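You operate a simulated robot arm through the tools that you are given. There is no shell and no other tool.

You are at the controls of a simulated two-armed robot. One attempt, no reset.

Task
Count the yellow notes twice and clear the display between the counts.
Fine: work at the side desk; leave them in the stacker with the second count showing.

The check looks at the end state, three seconds after you hand in, the way a careful person would. Anything else that was tipped, shoved, dropped, spilled or broken makes it a failure.

Robot
Two 6-joint arms with fingered hands on one trunk that stands fixed in place. Base frame: the origin is at the foot of the trunk, x ahead of it, y to its left, z up. Readings come in mm, degrees, newtons and seconds.
The left shoulder is at [20, 157, 829], the right one opposite. With the tool pointing down near the work surface each hand reaches from about 380 to 840 mm from the base axis, measured 20 degrees to its own side. Payload 4.1 kg a hand.
The tool frame of a hand sits at the grasp point between the pads (the TCP): z along the fingers, y along the line on which they close. The tips reach 33 mm beyond it. The gripper opens to 112 mm; its body begins 39 mm behind the TCP. The gripper is a hand of 4 fingers: y runs from the thumb to the fingers, the wrist lies at [-16, -118, -200] in the tool frame, and closing takes about 1.5 s.
Orientation is that of the tool frame in the base frame, as a unit quaternion [x, y, z, w]. With the fingers straight down and the wrist toward the robot, the tool's x, y and z point along [0, 1, 0], [1, 0, 0] and [0, 0, -1] of the base frame.

Tools
- The arms move only by the tool arm_command. It takes "left_increments", "right_increments" or both (then of equal length, played together; a hand with none holds still); each is a list of rows, each a list of 7 numbers: the shift along the tool's x, y, z in units of 40 mm (1.0 is 40 mm), then the turn, a rotation vector about the tool's x, y, z in units of 4 degrees (1.0 is 4 degrees), then the finger opening in mm, from 0 to 112. In form: [[dx, dy, dz, wx, wy, wz, jaw], ...]. A call has 1 to 20 rows; each row shifts and turns the commanded pose from where the row before left it, along the tool's axes as they then stand. A call with a number of a shift or a turn outside -1 to 1 is refused whole. Each row takes 0.2 s and may step no farther than 50 mm and 8.6 degrees from the row before; otherwise, or with a gripper value out of range, the whole call is refused. A pose out of reach is approached as far as the arm can. The call stops where the force on the tool passes 40 N (or 10 N more than at its start, if that is more) or the arm is blocked; 0.2 s more then pass. Each finger travels about 72 mm/s and halts on what it meets, pressing with about 22 N; the grip force reading is that of the motor and also rises with nothing between the fingers. The clock runs only during rows and for 0.2 s after the last one: add rows that do not move to give the fingers time. The reply holds the time, the measured pose of the TCP, the force on the tool along the base axes, the opening and the grip force, in the units named above and with some noise, with the torque about the TCP (base axes, N m) and any sound that the robot's microphone picked up.
- Cameras (640 x 400 px; columns grow to the right, rows downward): "scene" is now at [47.7, -5.8, 1467.5]; the picture's right is [0.05, -1.00, 0.00], its down [-0.60, -0.03, -0.80] and it looks along [0.80, 0.04, -0.60] (base axes); focal length 333 px, centre (320, 200). "left" rides on the left gripper at [-66, -89, -130] in its tool frame; the picture's right is [-0.79, -0.29, 0.54], its down [0.55, -0.71, 0.44] and it looks along [0.26, 0.64, 0.72] (tool axes); focal length 247 px, centre (320, 200). "right" rides on the right gripper at [66, -89, -130] in its tool frame; the picture's right is [-0.79, 0.29, -0.54], its down [-0.55, -0.71, 0.44] and it looks along [-0.26, 0.64, 0.72] (tool axes); focal length 247 px, centre (320, 200). There is no depth. A picture from a camera that has moved, and an enlarged one, comes with that camera's place and axes in the base frame and with its lens. The place of the scene camera against the robot may be out by one fixed shift of up to 25 mm in any direction.
- camera(camera): a new picture of that camera. It takes no simulated time.
- grasp_type(shape, hand): the hand has 4 fingers and takes this shape, open, in about a second: jaw (thumb against the fingers, like two jaws); tri (thumb and two fingers); tip (a fingertip pinch); poke (one finger out to press); point (the index stretched); flat (the hand flat); cup (the hand cupped); fist (a fist). The gripper value then closes the fingers along that shape, each until it touches; the sizes above hold for jaw. It gives what a move gives, with no picture.
- head_to(pan, tilt): turns the head with the scene camera to pan (to the left, within 86 degrees either way) and tilt (down, from -29 to 69), counted from straight ahead of the robot. It gives what a move gives.
- inspect(camera, box): a new picture of the part [left, top, right, bottom] of that camera's present view, enlarged. It takes no simulated time.
- job_done(): hands the job in; it is judged then, once.

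Places have to be worked out from the pictures, the camera data and where the tool is seen. Open the grippers and draw the arms clear of the work before you hand the job in, unless the task says otherwise.

The tools are called by a JSON object that holds its "fn" and its "kwargs". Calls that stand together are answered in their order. arm_command: Moves the arms, as the interface text tells. Its arguments: {"type":"object","properties":{"left_increments":{"type":"array"},"right_increments":{"type":"array"}},"required":[]} The other tools are called the same way: grasp_type (shape, hand) gives the hand a shape; head_to (pan, tilt) turns the head that bears the scene camera; camera (camera) takes a picture; inspect (camera, box) takes an enlarged picture of a part of a camera's view; job_done () hands the job in.

At the start:

```text
time_s: 0.0
left_eef_pos: [464.3, 218.9, 1166.3]
left_ee_rot: [0.668, 0.744, 0.0, 0.0]
left_contact_force: [-0.1, 0.4, -0.4]
left_moment: [0.03, -0.02, 0.02]
left_width: 111.8
left_finger_force: 0.0
left_shape: jaw
right_eef_pos: [475.6, -136.6, 1159.8]
right_ee_rot: [0.668, 0.744, 0.0, -0.001]
right_contact_force: [-0.8, -0.1, -0.5]
right_moment: [0.01, 0.02, 0.01]
right_width: 111.5
right_finger_force: 0.0
right_shape: jaw
head pan, tilt (commanded): [3.1, 37.1]
```

scene: 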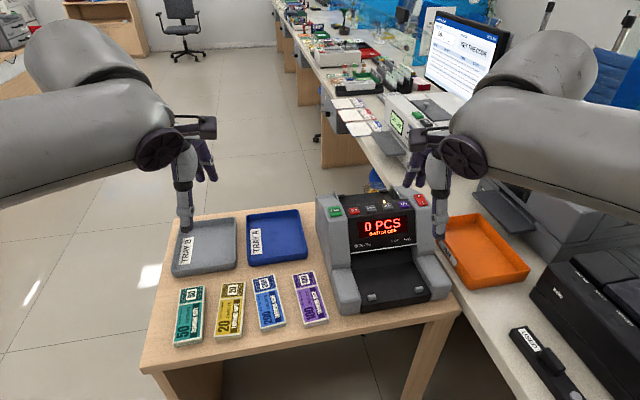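
right: 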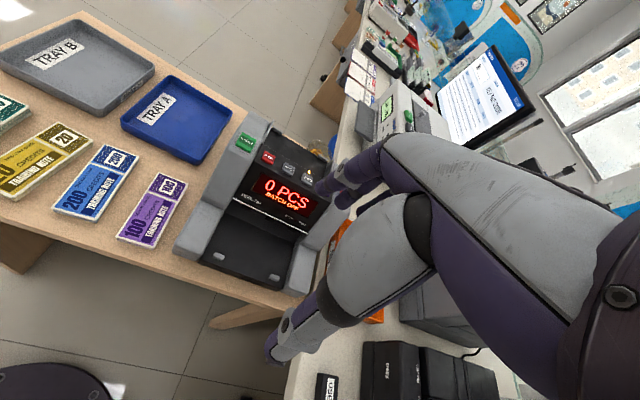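
left: 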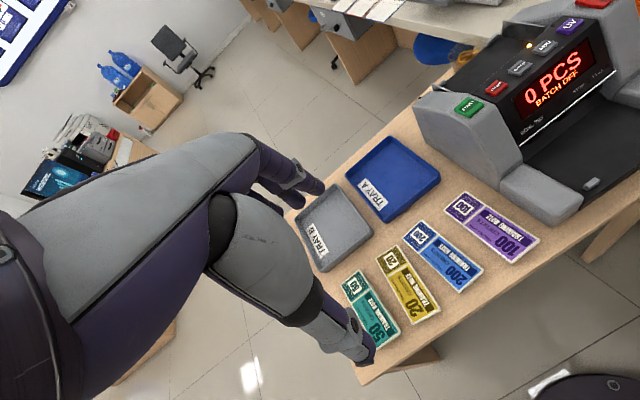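

I'll begin by taking a closer look at the counter and the note stacks with enlarged views.

{"fn": "inspect", "kwargs": {"camera": "scene", "box": [300, 170, 480, 320]}}

{"fn": "inspect", "kwargs": {"camera": "scene", "box": [150, 200, 340, 360]}}

{"fn": "inspect", "kwargs": {"camera": "right", "box": [160, 120, 360, 300]}}

{"fn": "inspect", "kwargs": {"camera": "left", "box": [400, 0, 640, 230]}}

```text
2.67 times, centred on (390, 245) of scene
camera zoom: at [47.7, -5.8, 1467.5], right [0.05, -1.0, 0.0], down [-0.6, -0.03, -0.8], along [0.8, 0.04, -0.6], focal length 889 px, centre (133, 80)
```

zoom: 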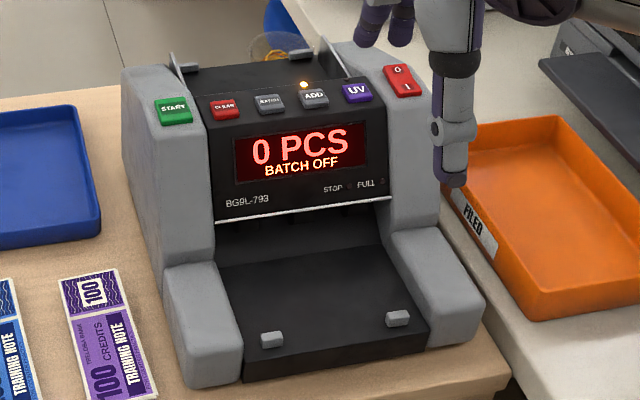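

```text
2.50 times, centred on (245, 280) of scene
camera zoom: at [47.7, -5.8, 1467.5], right [0.05, -1.0, 0.0], down [-0.6, -0.03, -0.8], along [0.8, 0.04, -0.6], focal length 834 px, centre (508, 0)
```

zoom: 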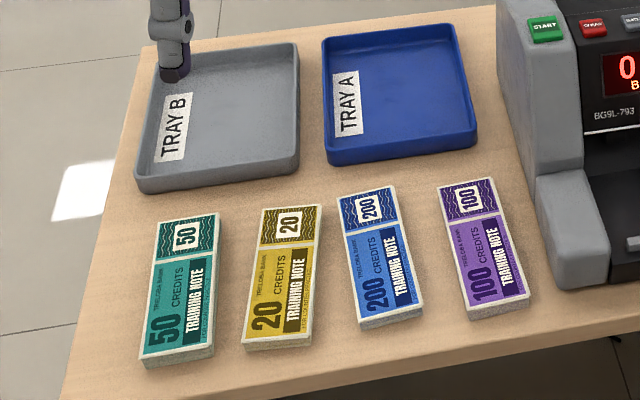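

```text
2.22 times, centred on (260, 210) of right
camera zoom: at [380.6, -81.3, 1290.5], right [0.37, -0.76, 0.54], down [-0.65, -0.63, -0.44], along [0.67, -0.19, -0.72], focal length 549 px, centre (453, 178)
```

zoom: 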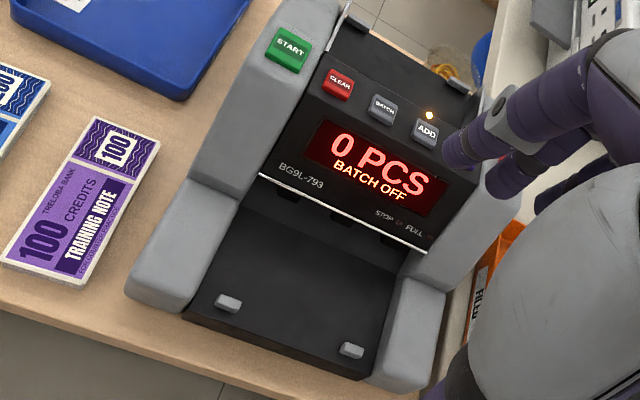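

```text
1.74 times, centred on (520, 115) of left
camera zoom: at [382.6, 143.4, 1295.7], right [-0.2, -0.82, -0.54], down [-0.77, 0.47, -0.44], along [0.61, 0.33, -0.72], focal length 430 px, centre (-28, 348)
```

zoom: 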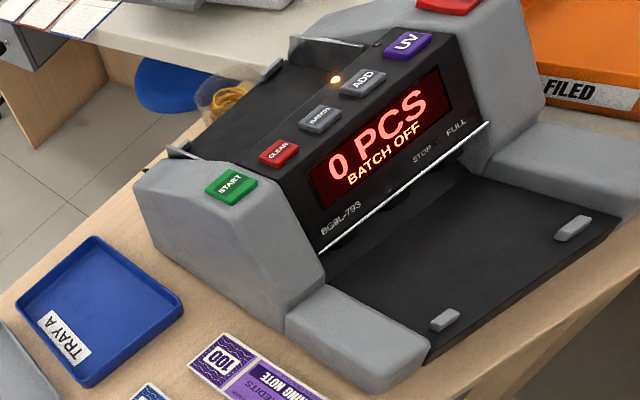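

The START button triangulates to roughly (705, 3, 936). Next I need precise views of the notes from both wrist cameras to get the table height and the position of the yellow stack.

{"fn": "inspect", "kwargs": {"camera": "left", "box": [300, 180, 560, 360]}}

{"fn": "inspect", "kwargs": {"camera": "right", "box": [0, 60, 220, 260]}}

{"fn": "inspect", "kwargs": {"camera": "scene", "box": [320, 175, 460, 250]}}

```text
2.22 times, centred on (430, 270) of left
camera zoom: at [382.6, 143.4, 1295.7], right [-0.2, -0.82, -0.54], down [-0.77, 0.47, -0.44], along [0.61, 0.33, -0.72], focal length 549 px, centre (76, 44)
```

zoom: 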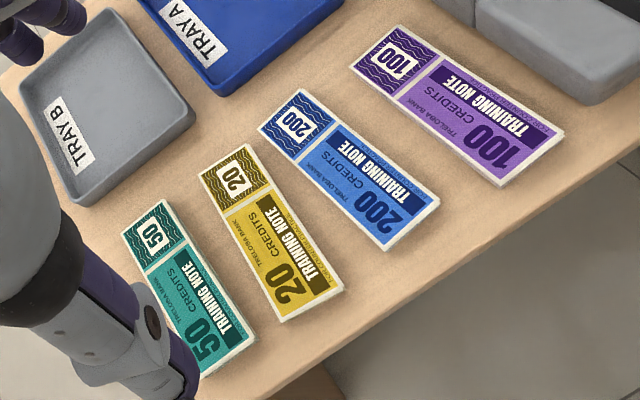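

```text
2.00 times, centred on (110, 160) of right
camera zoom: at [380.6, -81.3, 1290.5], right [0.37, -0.76, 0.54], down [-0.65, -0.63, -0.44], along [0.67, -0.19, -0.72], focal length 494 px, centre (740, 280)
```

zoom: 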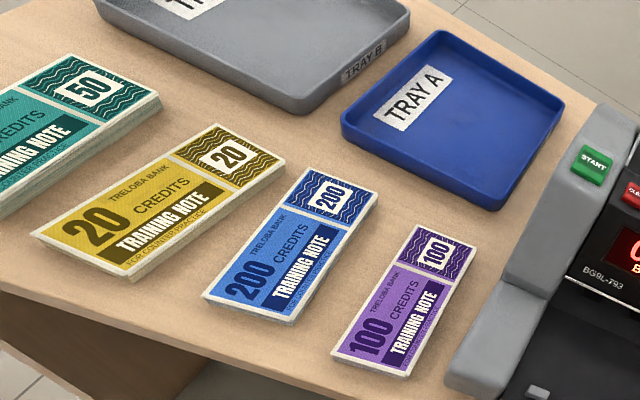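

```text
4.57 times, centred on (390, 212) of scene
camera zoom: at [47.7, -5.8, 1467.5], right [0.05, -1.0, 0.0], down [-0.6, -0.03, -0.8], along [0.8, 0.04, -0.6], focal length 1524 px, centre (0, 143)
```

zoom: 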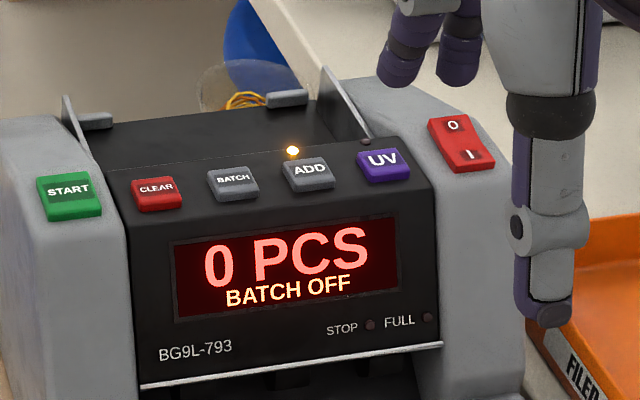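

The yellow stack's top is at about z≈751, centred near (532, 250), about 153 x 61 mm, with its long axis about 11° off x. The machine is turned about 15°. I'll move the right hand forward to look down into the hopper.

{"fn": "arm_command", "kwargs": {"right_increments": [[0.62, 0.7, -0.25, 0, 0, 0, 112], [0.62, 0.7, -0.25, 0, 0, 0, 112], [0.62, 0.7, -0.25, 0, 0, 0, 112], [0.62, 0.7, -0.25, 0, 0, 0, 112]]}}

{"fn": "camera", "kwargs": {"camera": "right"}}

```text
time_s: 1.0
left_eef_pos: [463.8, 218.0, 1167.2]
left_ee_rot: [0.669, 0.744, 0.0, 0.0]
left_contact_force: [-0.2, -0.3, -0.3]
left_moment: [0.02, -0.05, 0.0]
left_width: 111.6
left_finger_force: 0.0
left_shape: jaw
right_eef_pos: [576.2, -25.2, 1199.7]
right_ee_rot: [0.669, 0.743, 0.0, 0.0]
right_contact_force: [0.0, 0.3, 0.9]
right_moment: [0.05, -0.03, 0.01]
right_width: 111.4
right_finger_force: 0.1
right_shape: jaw
head pan, tilt (commanded): [3.1, 37.1]
```

```text
taken
camera right: at [481.4, 30.5, 1330.6], right [0.37, -0.76, 0.54], down [-0.65, -0.63, -0.44], along [0.67, -0.19, -0.72], focal length 247 px, centre (320, 200)
```

right: 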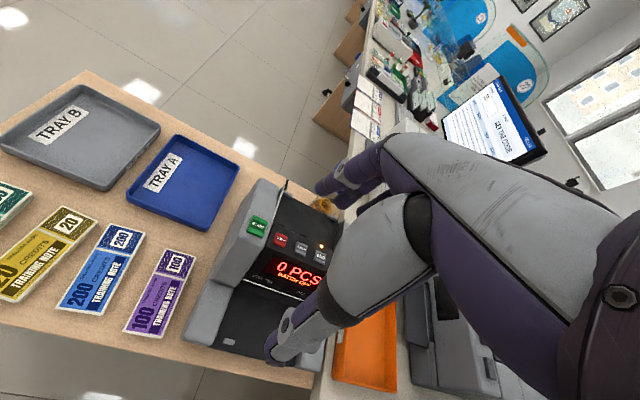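

The right hand blocks its own camera's view on that side, so I'll move the right hand to the right. Its camera should then look across into the hopper.

{"fn": "arm_command", "kwargs": {"right_increments": [[-0.99, 0.12, 0, 0, 0, 0, 112], [-0.99, 0.12, 0, 0, 0, 0, 112], [-0.99, 0.12, 0, 0, 0, 0, 112], [-0.99, 0.12, 0, 0, 0, 0, 112], [-0.99, 0.12, 0, 0, 0, 0, 112]]}}

{"fn": "inspect", "kwargs": {"camera": "right", "box": [100, 80, 380, 255]}}

{"fn": "camera", "kwargs": {"camera": "right"}}

```text
time_s: 2.2
left_eef_pos: [464.4, 219.5, 1166.6]
left_ee_rot: [0.668, 0.744, 0.0, 0.0]
left_contact_force: [0.0, 1.1, -0.2]
left_moment: [-0.03, 0.01, -0.02]
left_width: 111.8
left_finger_force: 0.0
left_shape: jaw
right_eef_pos: [622.9, -219.0, 1199.9]
right_ee_rot: [0.668, 0.744, 0.0, 0.0]
right_contact_force: [-0.7, -0.3, 0.3]
right_moment: [-0.01, -0.03, 0.01]
right_width: 111.7
right_finger_force: 0.1
right_shape: jaw
head pan, tilt (commanded): [3.1, 37.1]
```

```text
2.29 times, centred on (240, 168) of right
camera zoom: at [526.4, -163.3, 1329.9], right [0.37, -0.76, 0.54], down [-0.65, -0.63, -0.44], along [0.67, -0.19, -0.72], focal length 564 px, centre (503, 274)
```

zoom: 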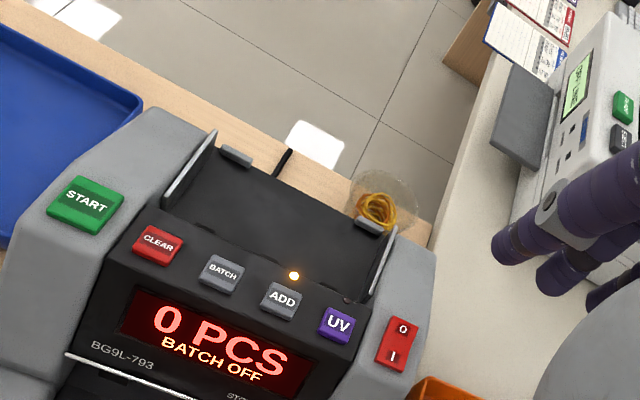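

```text
taken
camera right: at [526.4, -163.3, 1329.9], right [0.37, -0.76, 0.54], down [-0.65, -0.63, -0.44], along [0.67, -0.19, -0.72], focal length 247 px, centre (320, 200)
```

right: 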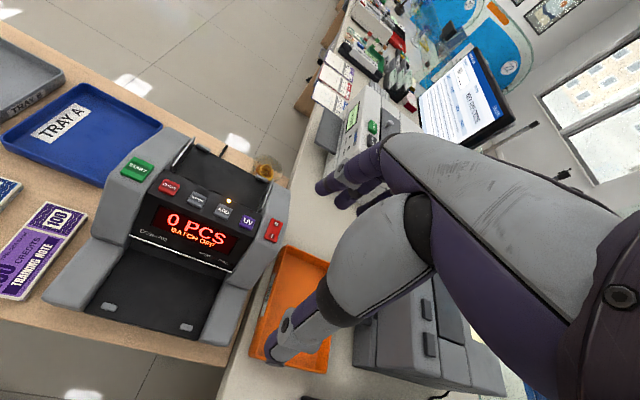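

The hopper is the black bay behind the button panel, between grey guide plates with small rear tabs, and there's a cup of rubber bands behind it that I must avoid. The left tab is about (850, -9, 877) and the right tab about (890, -138, 871). I'll bring the left hand forward and turn it so its camera sees the hopper's slope from the side.

{"fn": "arm_command", "kwargs": {"left_increments": [[-0.255, 0.81, 0.25, 0, 0, 0, 112], [-0.255, 0.81, 0.25, 0, 0, 0, 112], [-0.255, 0.81, 0.25, 0, 0, 0, 112], [-0.255, 0.81, 0.25, 0, 0, 0, 112], [-0.255, 0.81, 0.25, 0, 0, 0, 112], [-0.255, 0.81, 0.25, 0, 0, 0, 112], [0, 0, 0, 0, 0, 1, 112], [0, 0, 0, 0, 0, 1, 112], [0, 0, 0, 0, 0, 1, 112], [0, 0, 0, 0, 0, 1, 112], [0, 0, 0, 0, 0, 1, 112], [0, 0, 0, 0, 0, 1, 112], [0, 0, 0, 0, 0, 1, 112], [0, 0, 0, 0, 0, 1, 112]]}}

{"fn": "camera", "kwargs": {"camera": "left"}}

{"fn": "camera", "kwargs": {"camera": "scene"}}

```text
time_s: 5.2
left_eef_pos: [664.6, 178.5, 1106.8]
left_ee_rot: [0.847, 0.531, 0.001, 0.0]
left_contact_force: [-0.7, 0.0, 0.6]
left_moment: [0.02, -0.01, 0.01]
left_width: 111.8
left_finger_force: 0.0
left_shape: jaw
right_eef_pos: [621.7, -219.1, 1199.8]
right_ee_rot: [0.669, 0.744, 0.0, 0.0]
right_contact_force: [0.5, 0.2, -0.6]
right_moment: [0.0, -0.02, -0.03]
right_width: 111.8
right_finger_force: 0.0
right_shape: jaw
head pan, tilt (commanded): [3.1, 37.1]
```

```text
taken
camera left: at [554.9, 158.2, 1236.0], right [-0.6, -0.59, -0.54], down [-0.4, 0.81, -0.44], along [0.69, -0.05, -0.72], focal length 247 px, centre (320, 200)
```

left: 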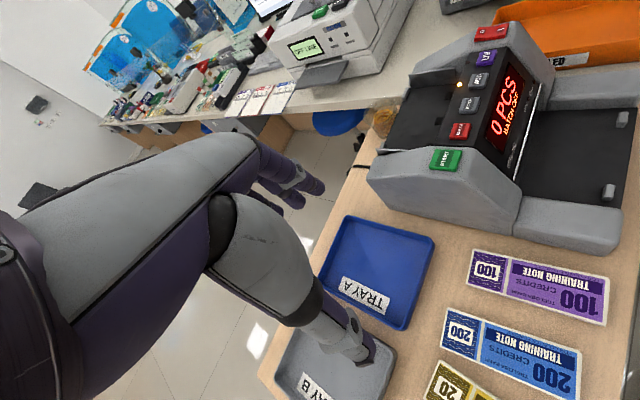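

```text
taken
camera scene: at [47.7, -5.9, 1467.5], right [0.05, -1.0, 0.0], down [-0.6, -0.03, -0.8], along [0.8, 0.04, -0.6], focal length 333 px, centre (320, 200)
```

scene: 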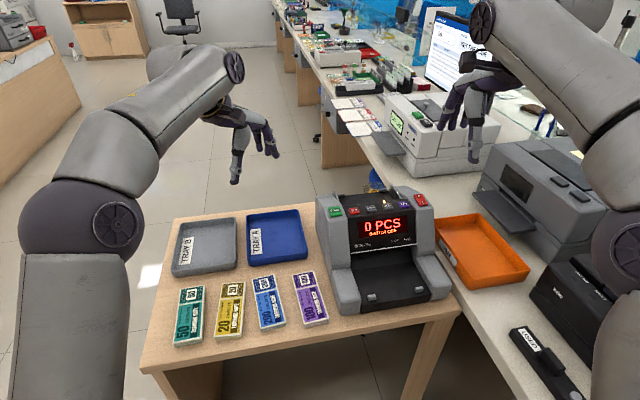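

{"fn": "inspect", "kwargs": {"camera": "left", "box": [360, 10, 640, 185]}}

{"fn": "inspect", "kwargs": {"camera": "scene", "box": [310, 165, 450, 255]}}

```text
2.29 times, centred on (500, 98) of left
camera zoom: at [554.9, 158.2, 1236.0], right [-0.6, -0.59, -0.54], down [-0.4, 0.81, -0.44], along [0.69, -0.05, -0.72], focal length 564 px, centre (-91, 434)
```

zoom: 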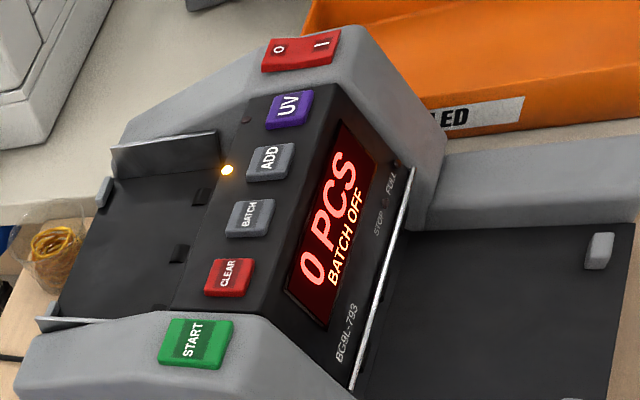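

```text
4.44 times, centred on (380, 210) of scene
camera zoom: at [47.7, -5.9, 1467.5], right [0.05, -1.0, 0.0], down [-0.6, -0.03, -0.8], along [0.8, 0.04, -0.6], focal length 1482 px, centre (53, 156)
```

zoom: 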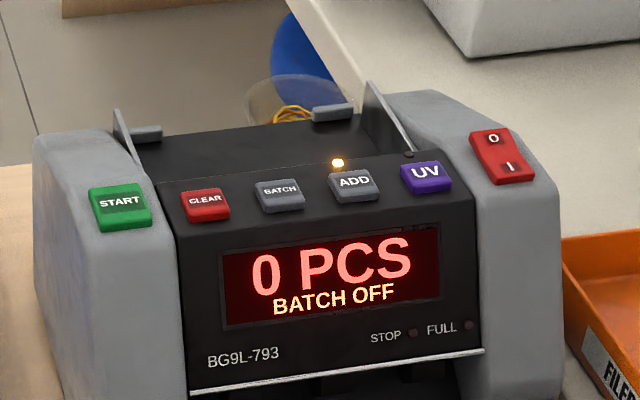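

Triangulating the two views puts ADD at (732, -131, 930), CLEAR at (709, -44, 929.5) and START at (701, 3, 932), so the machine's yaw is about 14.5°. The hopper plates are about 172 mm apart. I'll turn the left camera further round for a more direct view of the hopper floor.

{"fn": "arm_command", "kwargs": {"left_increments": [[0.14, 0.82, 0.39, 0, 0, 0, 112], [0.14, 0.82, 0.39, 0, 0, 0, 112], [0.14, 0.82, 0.39, 0, 0, 0, 112], [0, 0, 0, 0, 0, 1, 112], [0, 0, 0, 0, 0, 1, 112], [0, 0, 0, 0, 0, 1, 112], [0, 0, 0, 0, 0, 1, 112], [0, 0, 0, 0, 0, 1, 112], [0, 0, 0, 0, 0, 1, 112], [0, 0, 0, 0, 0, 1, 112], [0, 0, 0, 0, 0, 1, 112]]}}

{"fn": "camera", "kwargs": {"camera": "left"}}

{"fn": "inspect", "kwargs": {"camera": "left", "box": [250, 60, 490, 210]}}

```text
time_s: 7.6
left_eef_pos: [678.6, 152.7, 1024.1]
left_ee_rot: [0.961, 0.277, 0.0, -0.001]
left_contact_force: [-0.6, 0.6, -0.4]
left_moment: [0.02, 0.0, -0.03]
left_width: 111.8
left_finger_force: 0.0
left_shape: jaw
left hand out of reach, approached as far as the arm can: row 2, 3, 4, 5, 6, 7, 8, 9, 10, 11
right_eef_pos: [621.4, -219.2, 1199.1]
right_ee_rot: [0.669, 0.744, 0.0, 0.0]
right_contact_force: [-0.2, -0.6, 0.7]
right_moment: [-0.04, 0.0, 0.02]
right_width: 111.8
right_finger_force: 0.0
right_shape: jaw
head pan, tilt (commanded): [3.1, 37.1]
```

```text
taken
camera left: at [575.7, 191.7, 1152.5], right [-0.82, -0.18, -0.54], down [0.09, 0.9, -0.44], along [0.56, -0.41, -0.72], focal length 247 px, centre (320, 200)
```

left: 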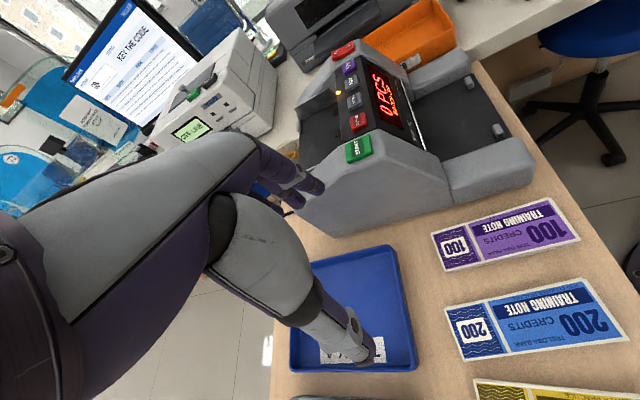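

```text
2.67 times, centred on (370, 135) of left
camera zoom: at [575.7, 191.7, 1152.5], right [-0.82, -0.18, -0.54], down [0.09, 0.9, -0.44], along [0.56, -0.41, -0.72], focal length 659 px, centre (187, 373)
```

zoom: 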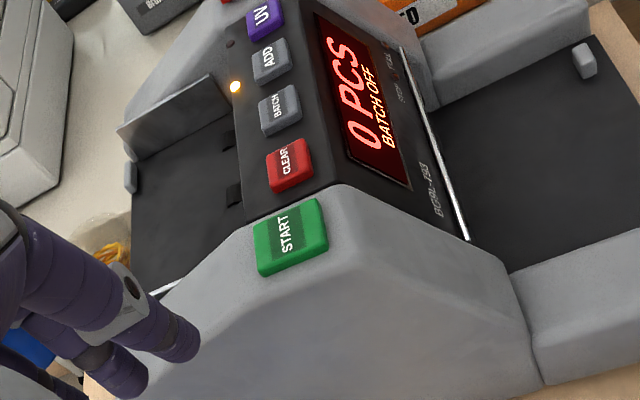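

The left hand hit its reach limit, but the view confirms the hopper: floor at z≈875, centre near (818, -85), panel back edge about 52 mm in front of that centre, and rear tabs about 40 mm behind. I'll retract the left hand to the left and undo its turn. The right hand can then handle the notes while the left presses buttons.

{"fn": "arm_command", "kwargs": {"left_increments": [[-0.32, -0.834, -0.214, 0, 0, 0, 112], [-0.32, -0.834, -0.214, 0, 0, 0, 112], [-0.32, -0.834, -0.214, 0, 0, 0, 112], [-0.32, -0.834, -0.214, 0, 0, 0, 112], [-0.32, -0.834, -0.214, 0, 0, 0, 112], [-0.32, -0.834, -0.214, 0, 0, 0, 112], [-0.32, -0.834, -0.214, 0, 0, 0, 112], [0, 0, 0, 0, 0, -1, 112], [0, 0, 0, 0, 0, -1, 112], [0, 0, 0, 0, 0, -1, 112], [0, 0, 0, 0, 0, -1, 112], [0, 0, 0, 0, 0, -1, 112], [0, 0, 0, 0, 0, -1, 112], [0, 0, 0, 0, 0, -1, 112], [0, 0, 0, 0, 0, -1, 112]]}}

{"fn": "grasp_type", "kwargs": {"shape": "poke", "hand": "left"}}

{"fn": "camera", "kwargs": {"camera": "left"}}

{"fn": "camera", "kwargs": {"camera": "scene"}}

```text
time_s: 10.8
left_eef_pos: [478.5, 303.0, 1082.6]
left_ee_rot: [0.847, 0.531, 0.001, 0.0]
left_contact_force: [0.3, -0.2, -0.1]
left_moment: [0.02, -0.02, 0.01]
left_width: 111.8
left_finger_force: 0.1
left_shape: jaw
right_eef_pos: [621.2, -219.0, 1199.5]
right_ee_rot: [0.669, 0.744, 0.0, 0.001]
right_contact_force: [0.2, -0.3, 0.3]
right_moment: [-0.04, 0.03, 0.0]
right_width: 111.6
right_finger_force: 0.1
right_shape: jaw
head pan, tilt (commanded): [3.1, 37.1]
```

```text
time_s: 11.7
left_eef_pos: [478.8, 302.8, 1083.1]
left_ee_rot: [0.847, 0.531, 0.0, -0.001]
left_contact_force: [0.3, 0.0, -0.2]
left_moment: [-0.04, -0.02, 0.05]
left_width: 0.0
left_finger_force: 0.1
left_shape: poke
right_eef_pos: [622.5, -219.5, 1198.9]
right_ee_rot: [0.669, 0.743, 0.0, 0.0]
right_contact_force: [-0.1, -1.2, -0.3]
right_moment: [0.0, 0.02, 0.03]
right_width: 111.6
right_finger_force: 0.1
right_shape: jaw
head pan, tilt (commanded): [3.1, 37.1]
```

```text
taken
camera left: at [369.6, 281.6, 1212.3], right [-0.6, -0.59, -0.54], down [-0.4, 0.81, -0.44], along [0.69, -0.05, -0.72], focal length 247 px, centre (320, 200)
```

left: 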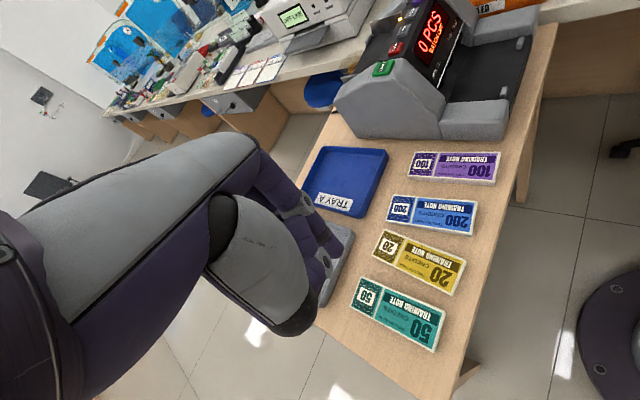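

```text
taken
camera scene: at [47.7, -5.8, 1467.5], right [0.05, -1.0, 0.0], down [-0.6, -0.03, -0.8], along [0.8, 0.04, -0.6], focal length 333 px, centre (320, 200)
```

scene: 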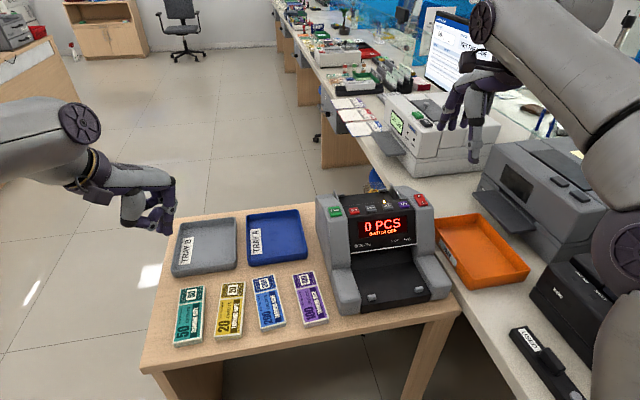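

The left hand is now in poke shape. I'll zoom in to find its fingertip, and use this same view to re-measure the yellow stack.

{"fn": "inspect", "kwargs": {"camera": "left", "box": [240, 180, 400, 300]}}

{"fn": "inspect", "kwargs": {"camera": "scene", "box": [80, 140, 240, 260]}}

{"fn": "inspect", "kwargs": {"camera": "left", "box": [330, 180, 510, 360]}}

```text
3.33 times, centred on (320, 240) of left
camera zoom: at [369.6, 281.6, 1212.3], right [-0.6, -0.59, -0.54], down [-0.4, 0.81, -0.44], along [0.69, -0.05, -0.72], focal length 823 px, centre (320, 67)
```

zoom: 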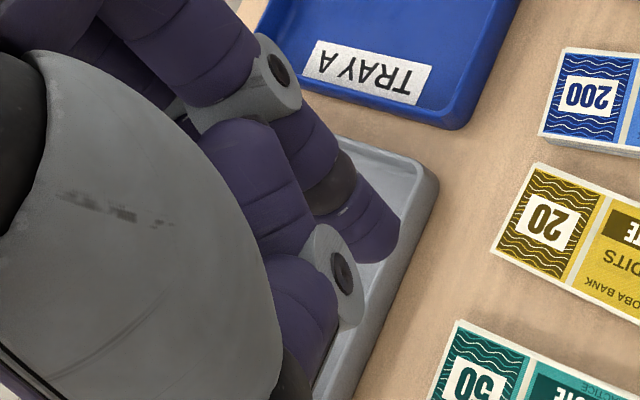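

```text
3.33 times, centred on (160, 200) of scene
camera zoom: at [47.7, -5.8, 1467.5], right [0.05, -1.0, 0.0], down [-0.6, -0.03, -0.8], along [0.8, 0.04, -0.6], focal length 1111 px, centre (853, 200)
```

zoom: 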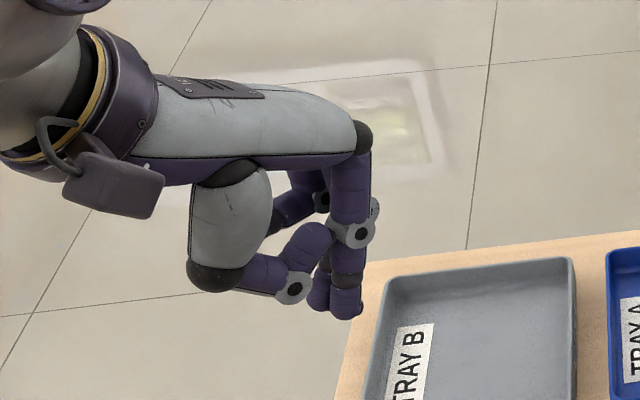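

```text
2.22 times, centred on (420, 270) of left
camera zoom: at [369.6, 281.6, 1212.3], right [-0.6, -0.59, -0.54], down [-0.4, 0.81, -0.44], along [0.69, -0.05, -0.72], focal length 549 px, centre (98, 44)
```

zoom: 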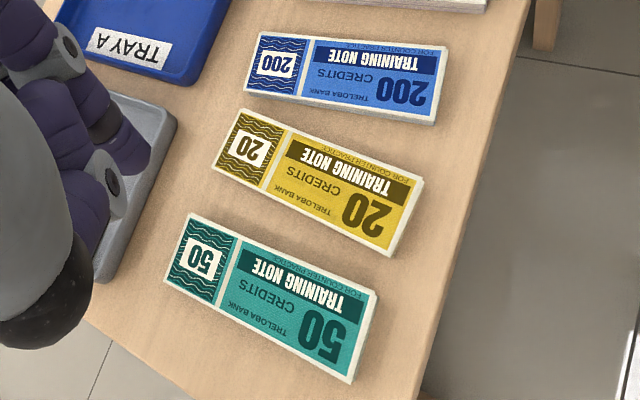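

From this view the yellow stack's centre is about (534, 248) with a yaw of about 9.6°. I also worked out the scene camera's offset, about (-3, +13, -4). I'll pull the left hand well out to the left and bring the right hand to the middle.

{"fn": "arm_command", "kwargs": {"left_increments": [[0.51, -0.665, -0.25, 0, 0, 0, 0], [0.51, -0.665, -0.25, 0, 0, 0, 0], [0.51, -0.665, -0.25, 0, 0, 0, 0], [0.51, -0.665, -0.25, 0, 0, 0, 0], [0.51, -0.665, -0.25, 0, 0, 0, 0], [0.51, -0.665, -0.25, 0, 0, 0, 0], [0, 0, 0, 0, 0, 0, 0], [0, 0, 0, 0, 0, 0, 0]], "right_increments": [[0.729, -0.3675, 0.3125, 0, 0, 0, 112], [0.729, -0.3675, 0.3125, 0, 0, 0, 112], [0.729, -0.3675, 0.3125, 0, 0, 0, 112], [0.729, -0.3675, 0.3125, 0, 0, 0, 112], [0.729, -0.3675, 0.3125, 0, 0, 0, 112], [0.729, -0.3675, 0.3125, 0, 0, 0, 112], [0.729, -0.3675, 0.3125, 0, 0, 0, 112], [0.729, -0.3675, 0.3125, 0, 0, 0, 112]]}}

{"fn": "arm_command", "kwargs": {"right_increments": [[0, 0, 0, 0, 0, -1, 112], [0, 0, 0, 0, 0, -1, 112], [0, 0, 0, 0, 0, -1, 112], [0, 0, 0, 0, 0, -1, 112], [0, 0, 0, 0, 0, -1, 112], [0, 0, 0, 0, 0, -1, 112], [0, 0, 0, 0, 0, -1, 112], [0, 0, 0, 0, 0, -1, 112], [0, 0, 0, 0, 0, -1, 112], [0, 0, 0, 0, 0, -1, 112], [0, 0, 0, 0, 0, -1, 112], [0, 0, 0, 0, 0, -1, 112], [0, 0, 0, 0, 0, -1, 112], [0, 0, 0, 0, 0, -1, 112], [0, 0, 0, 0, 0, -1, 112], [0, 0, 0, 0, 0, -1, 112], [0, 0, 0, 0, 0, -1, 112], [0, 0, 0, 0, 0, -1, 112], [0, 0, 0, 0, 0, -1, 112], [0, 0, 0, 0, 0, -1, 112]]}}

{"fn": "camera", "kwargs": {"camera": "scene"}}

{"fn": "camera", "kwargs": {"camera": "right"}}

```text
time_s: 13.5
left_eef_pos: [388.2, 480.5, 1141.7]
left_ee_rot: [0.848, 0.53, 0.0, 0.0]
left_contact_force: [1.0, -0.5, 0.1]
left_moment: [-0.02, -0.01, -0.01]
left_width: 0.0
left_finger_force: 0.0
left_shape: poke
right_eef_pos: [479.4, 0.4, 1098.5]
right_ee_rot: [0.669, 0.744, 0.0, 0.0]
right_contact_force: [-0.1, 0.4, -0.4]
right_moment: [0.03, -0.01, 0.0]
right_width: 111.9
right_finger_force: 0.1
right_shape: jaw
head pan, tilt (commanded): [3.1, 37.1]
```

```text
time_s: 17.7
left_eef_pos: [388.9, 480.0, 1140.7]
left_ee_rot: [0.847, 0.531, 0.0, 0.0]
left_contact_force: [-0.6, -0.5, -0.4]
left_moment: [0.03, 0.0, 0.02]
left_width: 0.1
left_finger_force: 0.0
left_shape: poke
right_eef_pos: [480.2, -1.9, 1100.1]
right_ee_rot: [0.034, 0.999, 0.0, 0.0]
right_contact_force: [0.3, 0.2, -0.2]
right_moment: [0.02, -0.01, -0.02]
right_width: 111.8
right_finger_force: 0.1
right_shape: jaw
head pan, tilt (commanded): [3.1, 37.1]
```

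```text
taken
camera scene: at [47.6, -5.9, 1467.5], right [0.05, -1.0, 0.0], down [-0.6, -0.03, -0.8], along [0.8, 0.04, -0.6], focal length 333 px, centre (320, 200)
```

scene: 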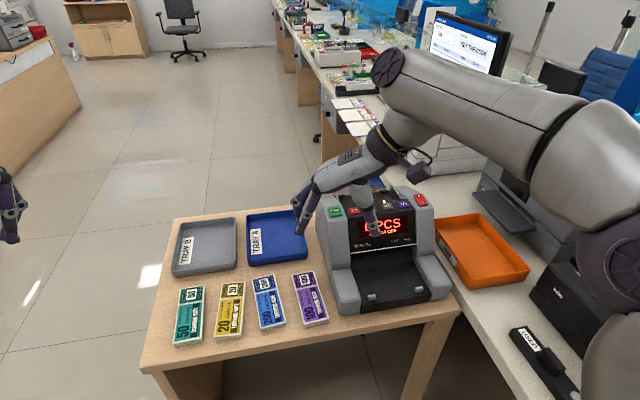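

```text
taken
camera right: at [408.5, -85.9, 1230.5], right [0.81, 0.23, 0.54], down [0.5, -0.75, -0.44], along [0.3, 0.62, -0.72], focal length 247 px, centre (320, 200)
```

right: 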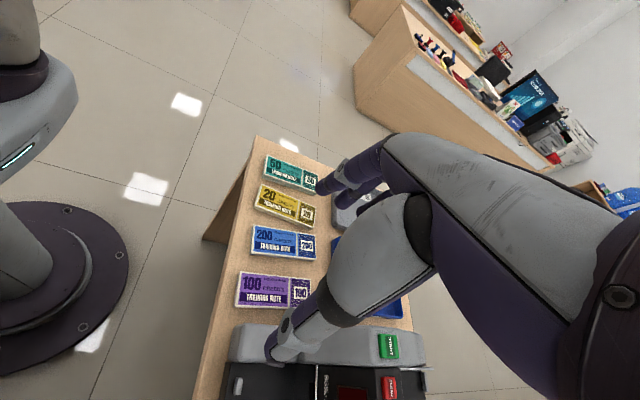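

The rotation worked: tool y is at about 86°. I'll move the right hand over the yellow stack at a safe height and finish the yaw to about 99.6°.

{"fn": "arm_command", "kwargs": {"right_increments": [[-0.115, 0.79, 0.375, 0, 0, 0, 112], [-0.115, 0.79, 0.375, 0, 0, 0, 112], [-0.115, 0.79, 0.375, 0, 0, 0, 112], [-0.115, 0.79, 0.375, 0, 0, 0, 112], [-0.115, 0.79, 0.375, 0, 0, 0, 112], [-0.115, 0.79, 0.375, 0, 0, 0, 112], [-0.115, 0.79, 0.375, 0, 0, 0, 112], [-0.115, 0.79, 0.375, 0, 0, 0, 112], [0, 0, 0, 0, 0, -1, 112], [0, 0, 0, 0, 0, -1, 112], [0, 0, 0, 0, 0, -1, 112], [0, 0, 0, 0, 0, -0.4, 112]]}}

{"fn": "camera", "kwargs": {"camera": "right"}}

{"fn": "camera", "kwargs": {"camera": "scene"}}

```text
time_s: 20.3
left_eef_pos: [389.2, 481.2, 1141.9]
left_ee_rot: [0.848, 0.53, 0.0, 0.0]
left_contact_force: [-0.5, 0.1, 0.4]
left_moment: [0.01, 0.01, -0.01]
left_width: 0.4
left_finger_force: 0.0
left_shape: poke
right_eef_pos: [518.2, 231.9, 972.2]
right_ee_rot: [-0.086, 0.996, 0.0, 0.0]
right_contact_force: [-0.1, -0.1, 0.8]
right_moment: [-0.01, 0.02, 0.02]
right_width: 111.8
right_finger_force: 0.1
right_shape: jaw
right hand out of reach, approached as far as the arm can: row 9, 10, 11
head pan, tilt (commanded): [3.1, 37.1]
```

```text
taken
camera right: at [468.2, 133.4, 1102.5], right [0.73, 0.42, 0.54], down [0.67, -0.61, -0.44], along [0.14, 0.68, -0.72], focal length 247 px, centre (320, 200)
```

right: 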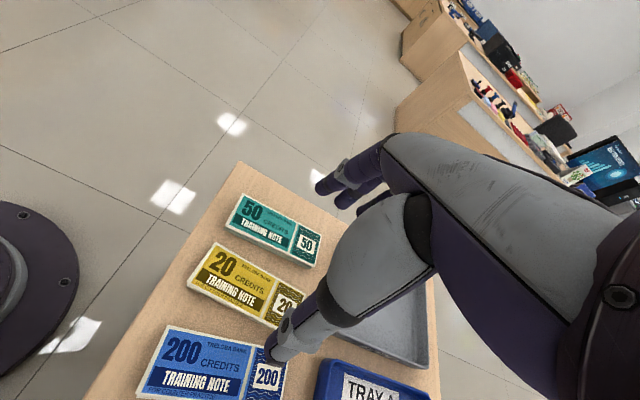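

```text
taken
camera scene: at [47.7, -5.8, 1467.5], right [0.05, -1.0, 0.0], down [-0.6, -0.03, -0.8], along [0.8, 0.04, -0.6], focal length 333 px, centre (320, 200)
```

scene: 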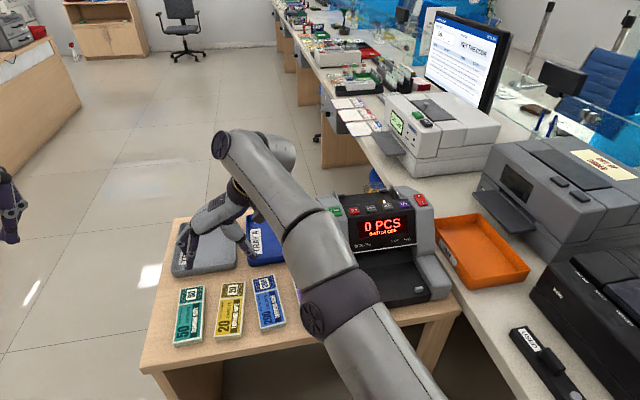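

The hand is over the notes at yaw 99.9°, with reach limiting it a little at this height. Lower down it gets closer to the shoulder, so I'll descend to about z=860 while shifting over the stack.

{"fn": "arm_command", "kwargs": {"right_increments": [[-0.154, 0.108, 0.93, 0, 0, 0, 112], [-0.154, 0.108, 0.93, 0, 0, 0, 112], [-0.154, 0.108, 0.93, 0, 0, 0, 112]]}}

{"fn": "camera", "kwargs": {"camera": "right"}}

{"fn": "camera", "kwargs": {"camera": "scene"}}

{"fn": "camera", "kwargs": {"camera": "left"}}

```text
time_s: 21.1
left_eef_pos: [388.7, 480.8, 1143.2]
left_ee_rot: [0.848, 0.53, 0.0, 0.0]
left_contact_force: [-0.7, -0.2, 0.2]
left_moment: [0.03, 0.0, 0.01]
left_width: 0.0
left_finger_force: 0.2
left_shape: poke
right_eef_pos: [533.2, 248.3, 861.6]
right_ee_rot: [-0.084, 0.996, 0.001, 0.001]
right_contact_force: [-0.1, 0.0, 0.5]
right_moment: [0.03, 0.02, 0.01]
right_width: 111.9
right_finger_force: 0.0
right_shape: jaw
head pan, tilt (commanded): [3.1, 37.1]
```

```text
taken
camera right: at [484.4, 148.7, 990.9], right [0.73, 0.42, 0.54], down [0.67, -0.61, -0.44], along [0.15, 0.68, -0.72], focal length 247 px, centre (320, 200)
```

right: 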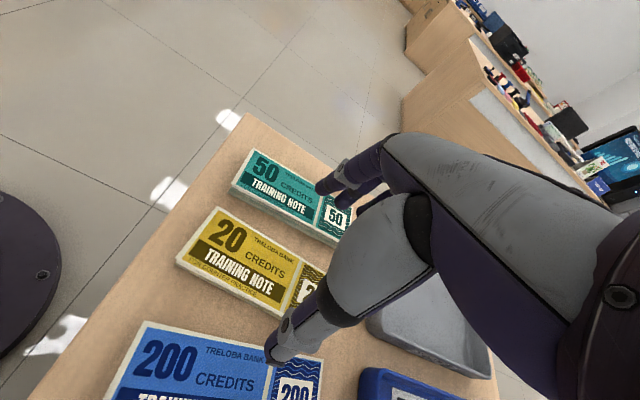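

```text
taken
camera scene: at [47.5, -6.0, 1467.5], right [0.05, -1.0, 0.0], down [-0.6, -0.03, -0.8], along [0.8, 0.04, -0.6], focal length 333 px, centre (320, 200)
```

scene: 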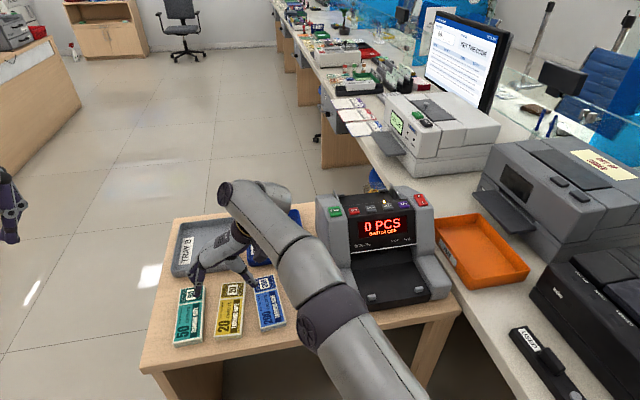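

```text
taken
camera left: at [279.4, 459.4, 1271.1], right [-0.6, -0.59, -0.54], down [-0.4, 0.81, -0.44], along [0.69, -0.05, -0.72], focal length 247 px, centre (320, 200)
```

left: 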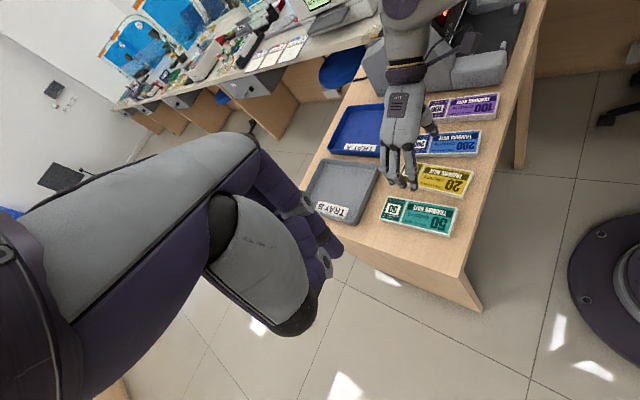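

The right camera is now close to the notes. I'll zoom in to measure the stack against the thumb and fingers.

{"fn": "inspect", "kwargs": {"camera": "right", "box": [120, 120, 440, 400]}}

{"fn": "inspect", "kwargs": {"camera": "scene", "box": [150, 210, 310, 350]}}

{"fn": "inspect", "kwargs": {"camera": "left", "box": [330, 80, 530, 260]}}

```text
1.43 times, centred on (280, 260) of right
camera zoom: at [484.4, 148.7, 990.9], right [0.73, 0.42, 0.54], down [0.67, -0.61, -0.44], along [0.15, 0.68, -0.72], focal length 353 px, centre (377, 114)
```

zoom: 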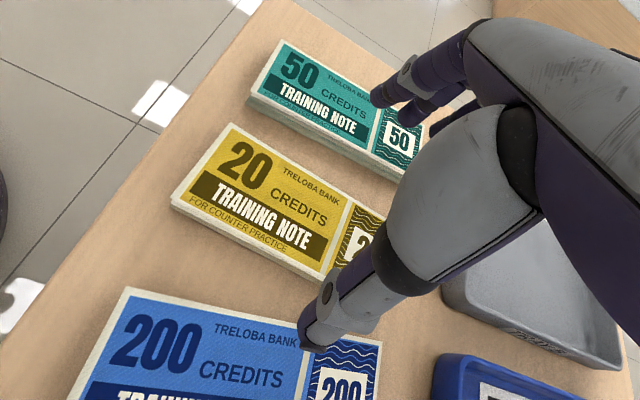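

```text
2.86 times, centred on (230, 280) of scene
camera zoom: at [47.5, -6.0, 1467.5], right [0.05, -1.0, 0.0], down [-0.6, -0.03, -0.8], along [0.8, 0.04, -0.6], focal length 953 px, centre (577, -29)
```

zoom: 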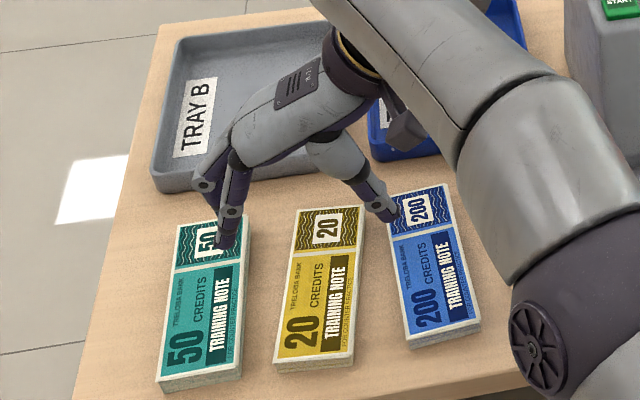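

```text
2.22 times, centred on (430, 170) of left
camera zoom: at [279.4, 459.4, 1271.1], right [-0.6, -0.59, -0.54], down [-0.4, 0.81, -0.44], along [0.69, -0.05, -0.72], focal length 549 px, centre (76, 267)
```

zoom: 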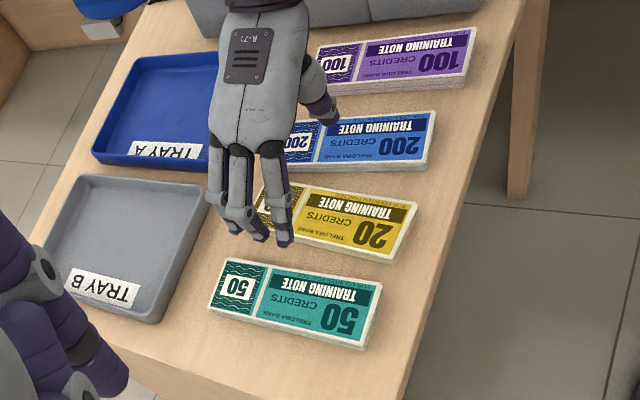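

The two jaws line up with the prediction. Averaging all views puts the yellow centre near (532.5, 251), with about 38-41 mm gaps to its neighbours. I'll narrow the opening to 84 mm, nudge +2 mm and descend partway to z≈795.

{"fn": "arm_command", "kwargs": {"right_increments": [[0, 0.055, 0, 0, 0, 0, 84], [0, 0, 0, 0, 0, 0, 84], [0, 0, 0, 0, 0, 0, 84], [0, 0, 0.8, 0, 0, 0, 84], [0, 0, 0.8, 0, 0, 0, 84], [0, 0, 0, 0, 0, 0, 84]]}}

{"fn": "inspect", "kwargs": {"camera": "right", "box": [120, 120, 440, 400]}}

{"fn": "inspect", "kwargs": {"camera": "scene", "box": [150, 210, 310, 350]}}

{"fn": "inspect", "kwargs": {"camera": "left", "box": [360, 120, 480, 240]}}

```text
time_s: 22.5
left_eef_pos: [388.0, 480.8, 1141.8]
left_ee_rot: [0.848, 0.531, -0.001, 0.0]
left_contact_force: [-0.5, -0.8, 0.3]
left_moment: [0.03, 0.0, -0.02]
left_width: 0.1
left_finger_force: 0.0
left_shape: poke
right_eef_pos: [533.2, 251.4, 796.2]
right_ee_rot: [-0.085, 0.996, -0.001, 0.0]
right_contact_force: [-0.7, 0.2, -0.6]
right_moment: [0.04, -0.02, 0.01]
right_width: 84.1
right_finger_force: 0.0
right_shape: jaw
head pan, tilt (commanded): [3.1, 37.1]
```

```text
1.43 times, centred on (280, 260) of right
camera zoom: at [483.3, 152.7, 926.8], right [0.73, 0.42, 0.54], down [0.67, -0.61, -0.44], along [0.15, 0.68, -0.72], focal length 353 px, centre (377, 114)
```

zoom: 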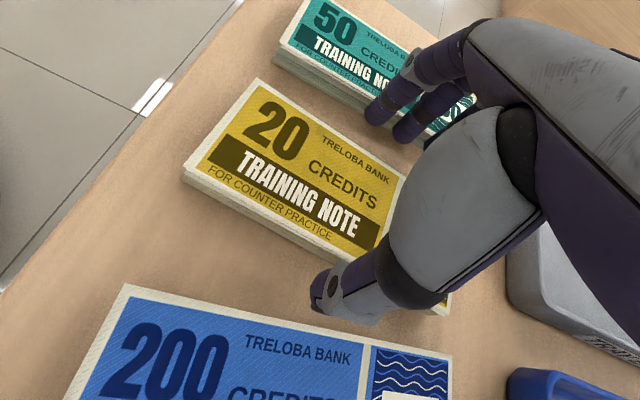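

```text
2.86 times, centred on (230, 280) of scene
camera zoom: at [47.7, -5.9, 1467.5], right [0.05, -1.0, 0.0], down [-0.6, -0.03, -0.8], along [0.8, 0.04, -0.6], focal length 953 px, centre (577, -29)
```

zoom: 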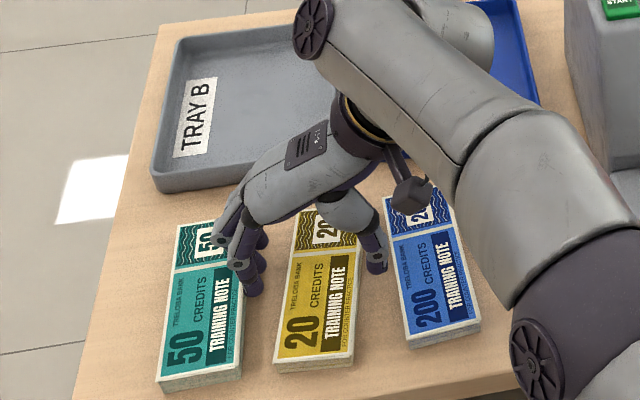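

```text
3.33 times, centred on (420, 180) of left
camera zoom: at [279.6, 459.5, 1271.1], right [-0.6, -0.59, -0.54], down [-0.4, 0.81, -0.44], along [0.69, -0.05, -0.72], focal length 823 px, centre (-13, 267)
```

zoom: 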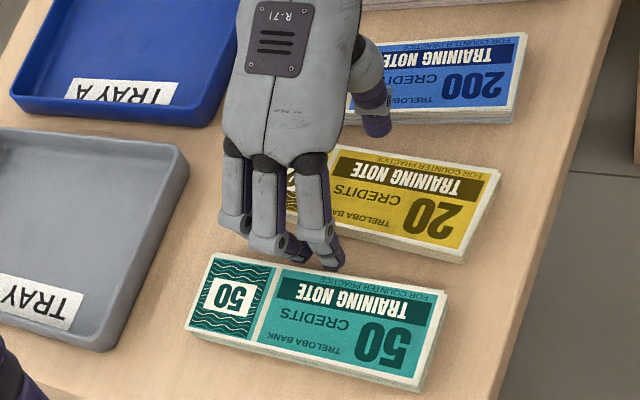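

The thumb and fingertips straddle the stack and clear the blue and teal ones. The jaw's midline is a little toward the fingers, so I'll shift 2 mm toward the thumb and descend in small steps, watching the contact force.

{"fn": "arm_command", "kwargs": {"right_increments": [[0, -0.05, 0.125, 0, 0, 0, 84], [0, 0, 0.125, 0, 0, 0, 84], [0, 0, 0.075, 0, 0, 0, 84], [0, 0, 0, 0, 0, 0, 84]]}}

{"fn": "inspect", "kwargs": {"camera": "right", "box": [120, 120, 440, 400]}}

{"fn": "inspect", "kwargs": {"camera": "scene", "box": [190, 250, 290, 330]}}

{"fn": "inspect", "kwargs": {"camera": "left", "box": [380, 140, 480, 220]}}

```text
time_s: 23.5
left_eef_pos: [389.2, 481.5, 1142.6]
left_ee_rot: [0.847, 0.531, 0.0, 0.0]
left_contact_force: [0.3, 0.9, 0.3]
left_moment: [0.05, -0.01, -0.01]
left_width: 0.0
left_finger_force: 0.1
left_shape: poke
right_eef_pos: [533.0, 249.5, 783.5]
right_ee_rot: [-0.084, 0.996, 0.0, 0.0]
right_contact_force: [-0.7, 0.2, 1.6]
right_moment: [0.11, 0.02, 0.01]
right_width: 84.3
right_finger_force: 0.0
right_shape: jaw
head pan, tilt (commanded): [3.1, 37.1]
```

```text
1.43 times, centred on (280, 260) of right
camera zoom: at [483.7, 149.7, 914.0], right [0.73, 0.42, 0.54], down [0.67, -0.61, -0.44], along [0.15, 0.68, -0.72], focal length 353 px, centre (377, 114)
```

zoom: 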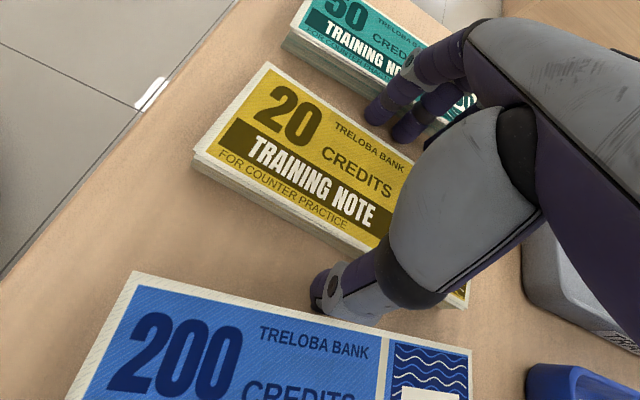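

```text
5.00 times, centred on (240, 290) of scene
camera zoom: at [47.7, -5.9, 1467.5], right [0.05, -1.0, 0.0], down [-0.6, -0.03, -0.8], along [0.8, 0.04, -0.6], focal length 1667 px, centre (720, -250)
```

zoom: 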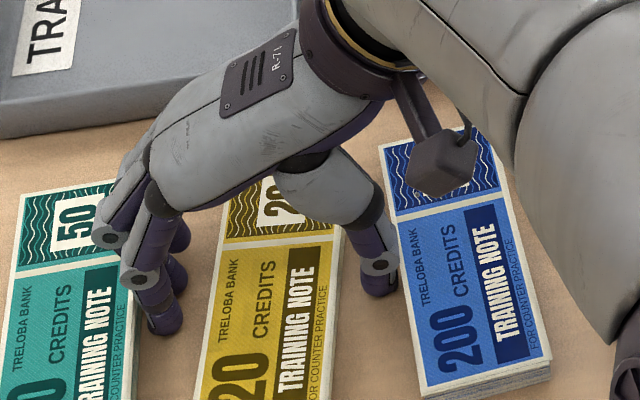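

```text
5.00 times, centred on (430, 180) of left
camera zoom: at [279.6, 459.5, 1271.1], right [-0.6, -0.59, -0.54], down [-0.4, 0.81, -0.44], along [0.69, -0.05, -0.72], focal length 1235 px, centre (-230, 300)
```

zoom: 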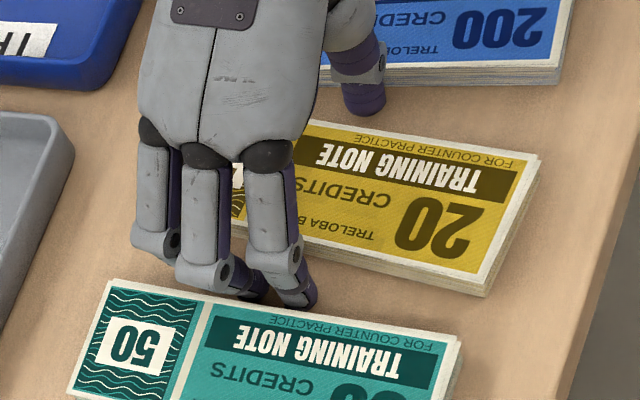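

No firm contact yet; the tips should be near z≈750, level with the stack's top. I'll lower another 4 mm.

{"fn": "arm_command", "kwargs": {"right_increments": [[0, 0, 0.05, 0, 0, 0, 84], [0, 0, 0.05, 0, 0, 0, 84], [0, 0, 0, 0, 0, 0, 84]]}}

```text
time_s: 24.3
left_eef_pos: [388.1, 481.4, 1142.6]
left_ee_rot: [0.847, 0.531, 0.0, 0.0]
left_contact_force: [0.0, 0.1, 0.9]
left_moment: [0.03, -0.01, 0.01]
left_width: 0.0
left_finger_force: 0.1
left_shape: poke
right_eef_pos: [534.4, 249.4, 782.5]
right_ee_rot: [-0.085, 0.996, 0.002, 0.003]
right_contact_force: [-1.9, 2.1, 29.3]
right_moment: [-0.58, -0.01, 0.04]
right_width: 83.1
right_finger_force: 0.0
right_shape: jaw
head pan, tilt (commanded): [3.1, 37.1]
```

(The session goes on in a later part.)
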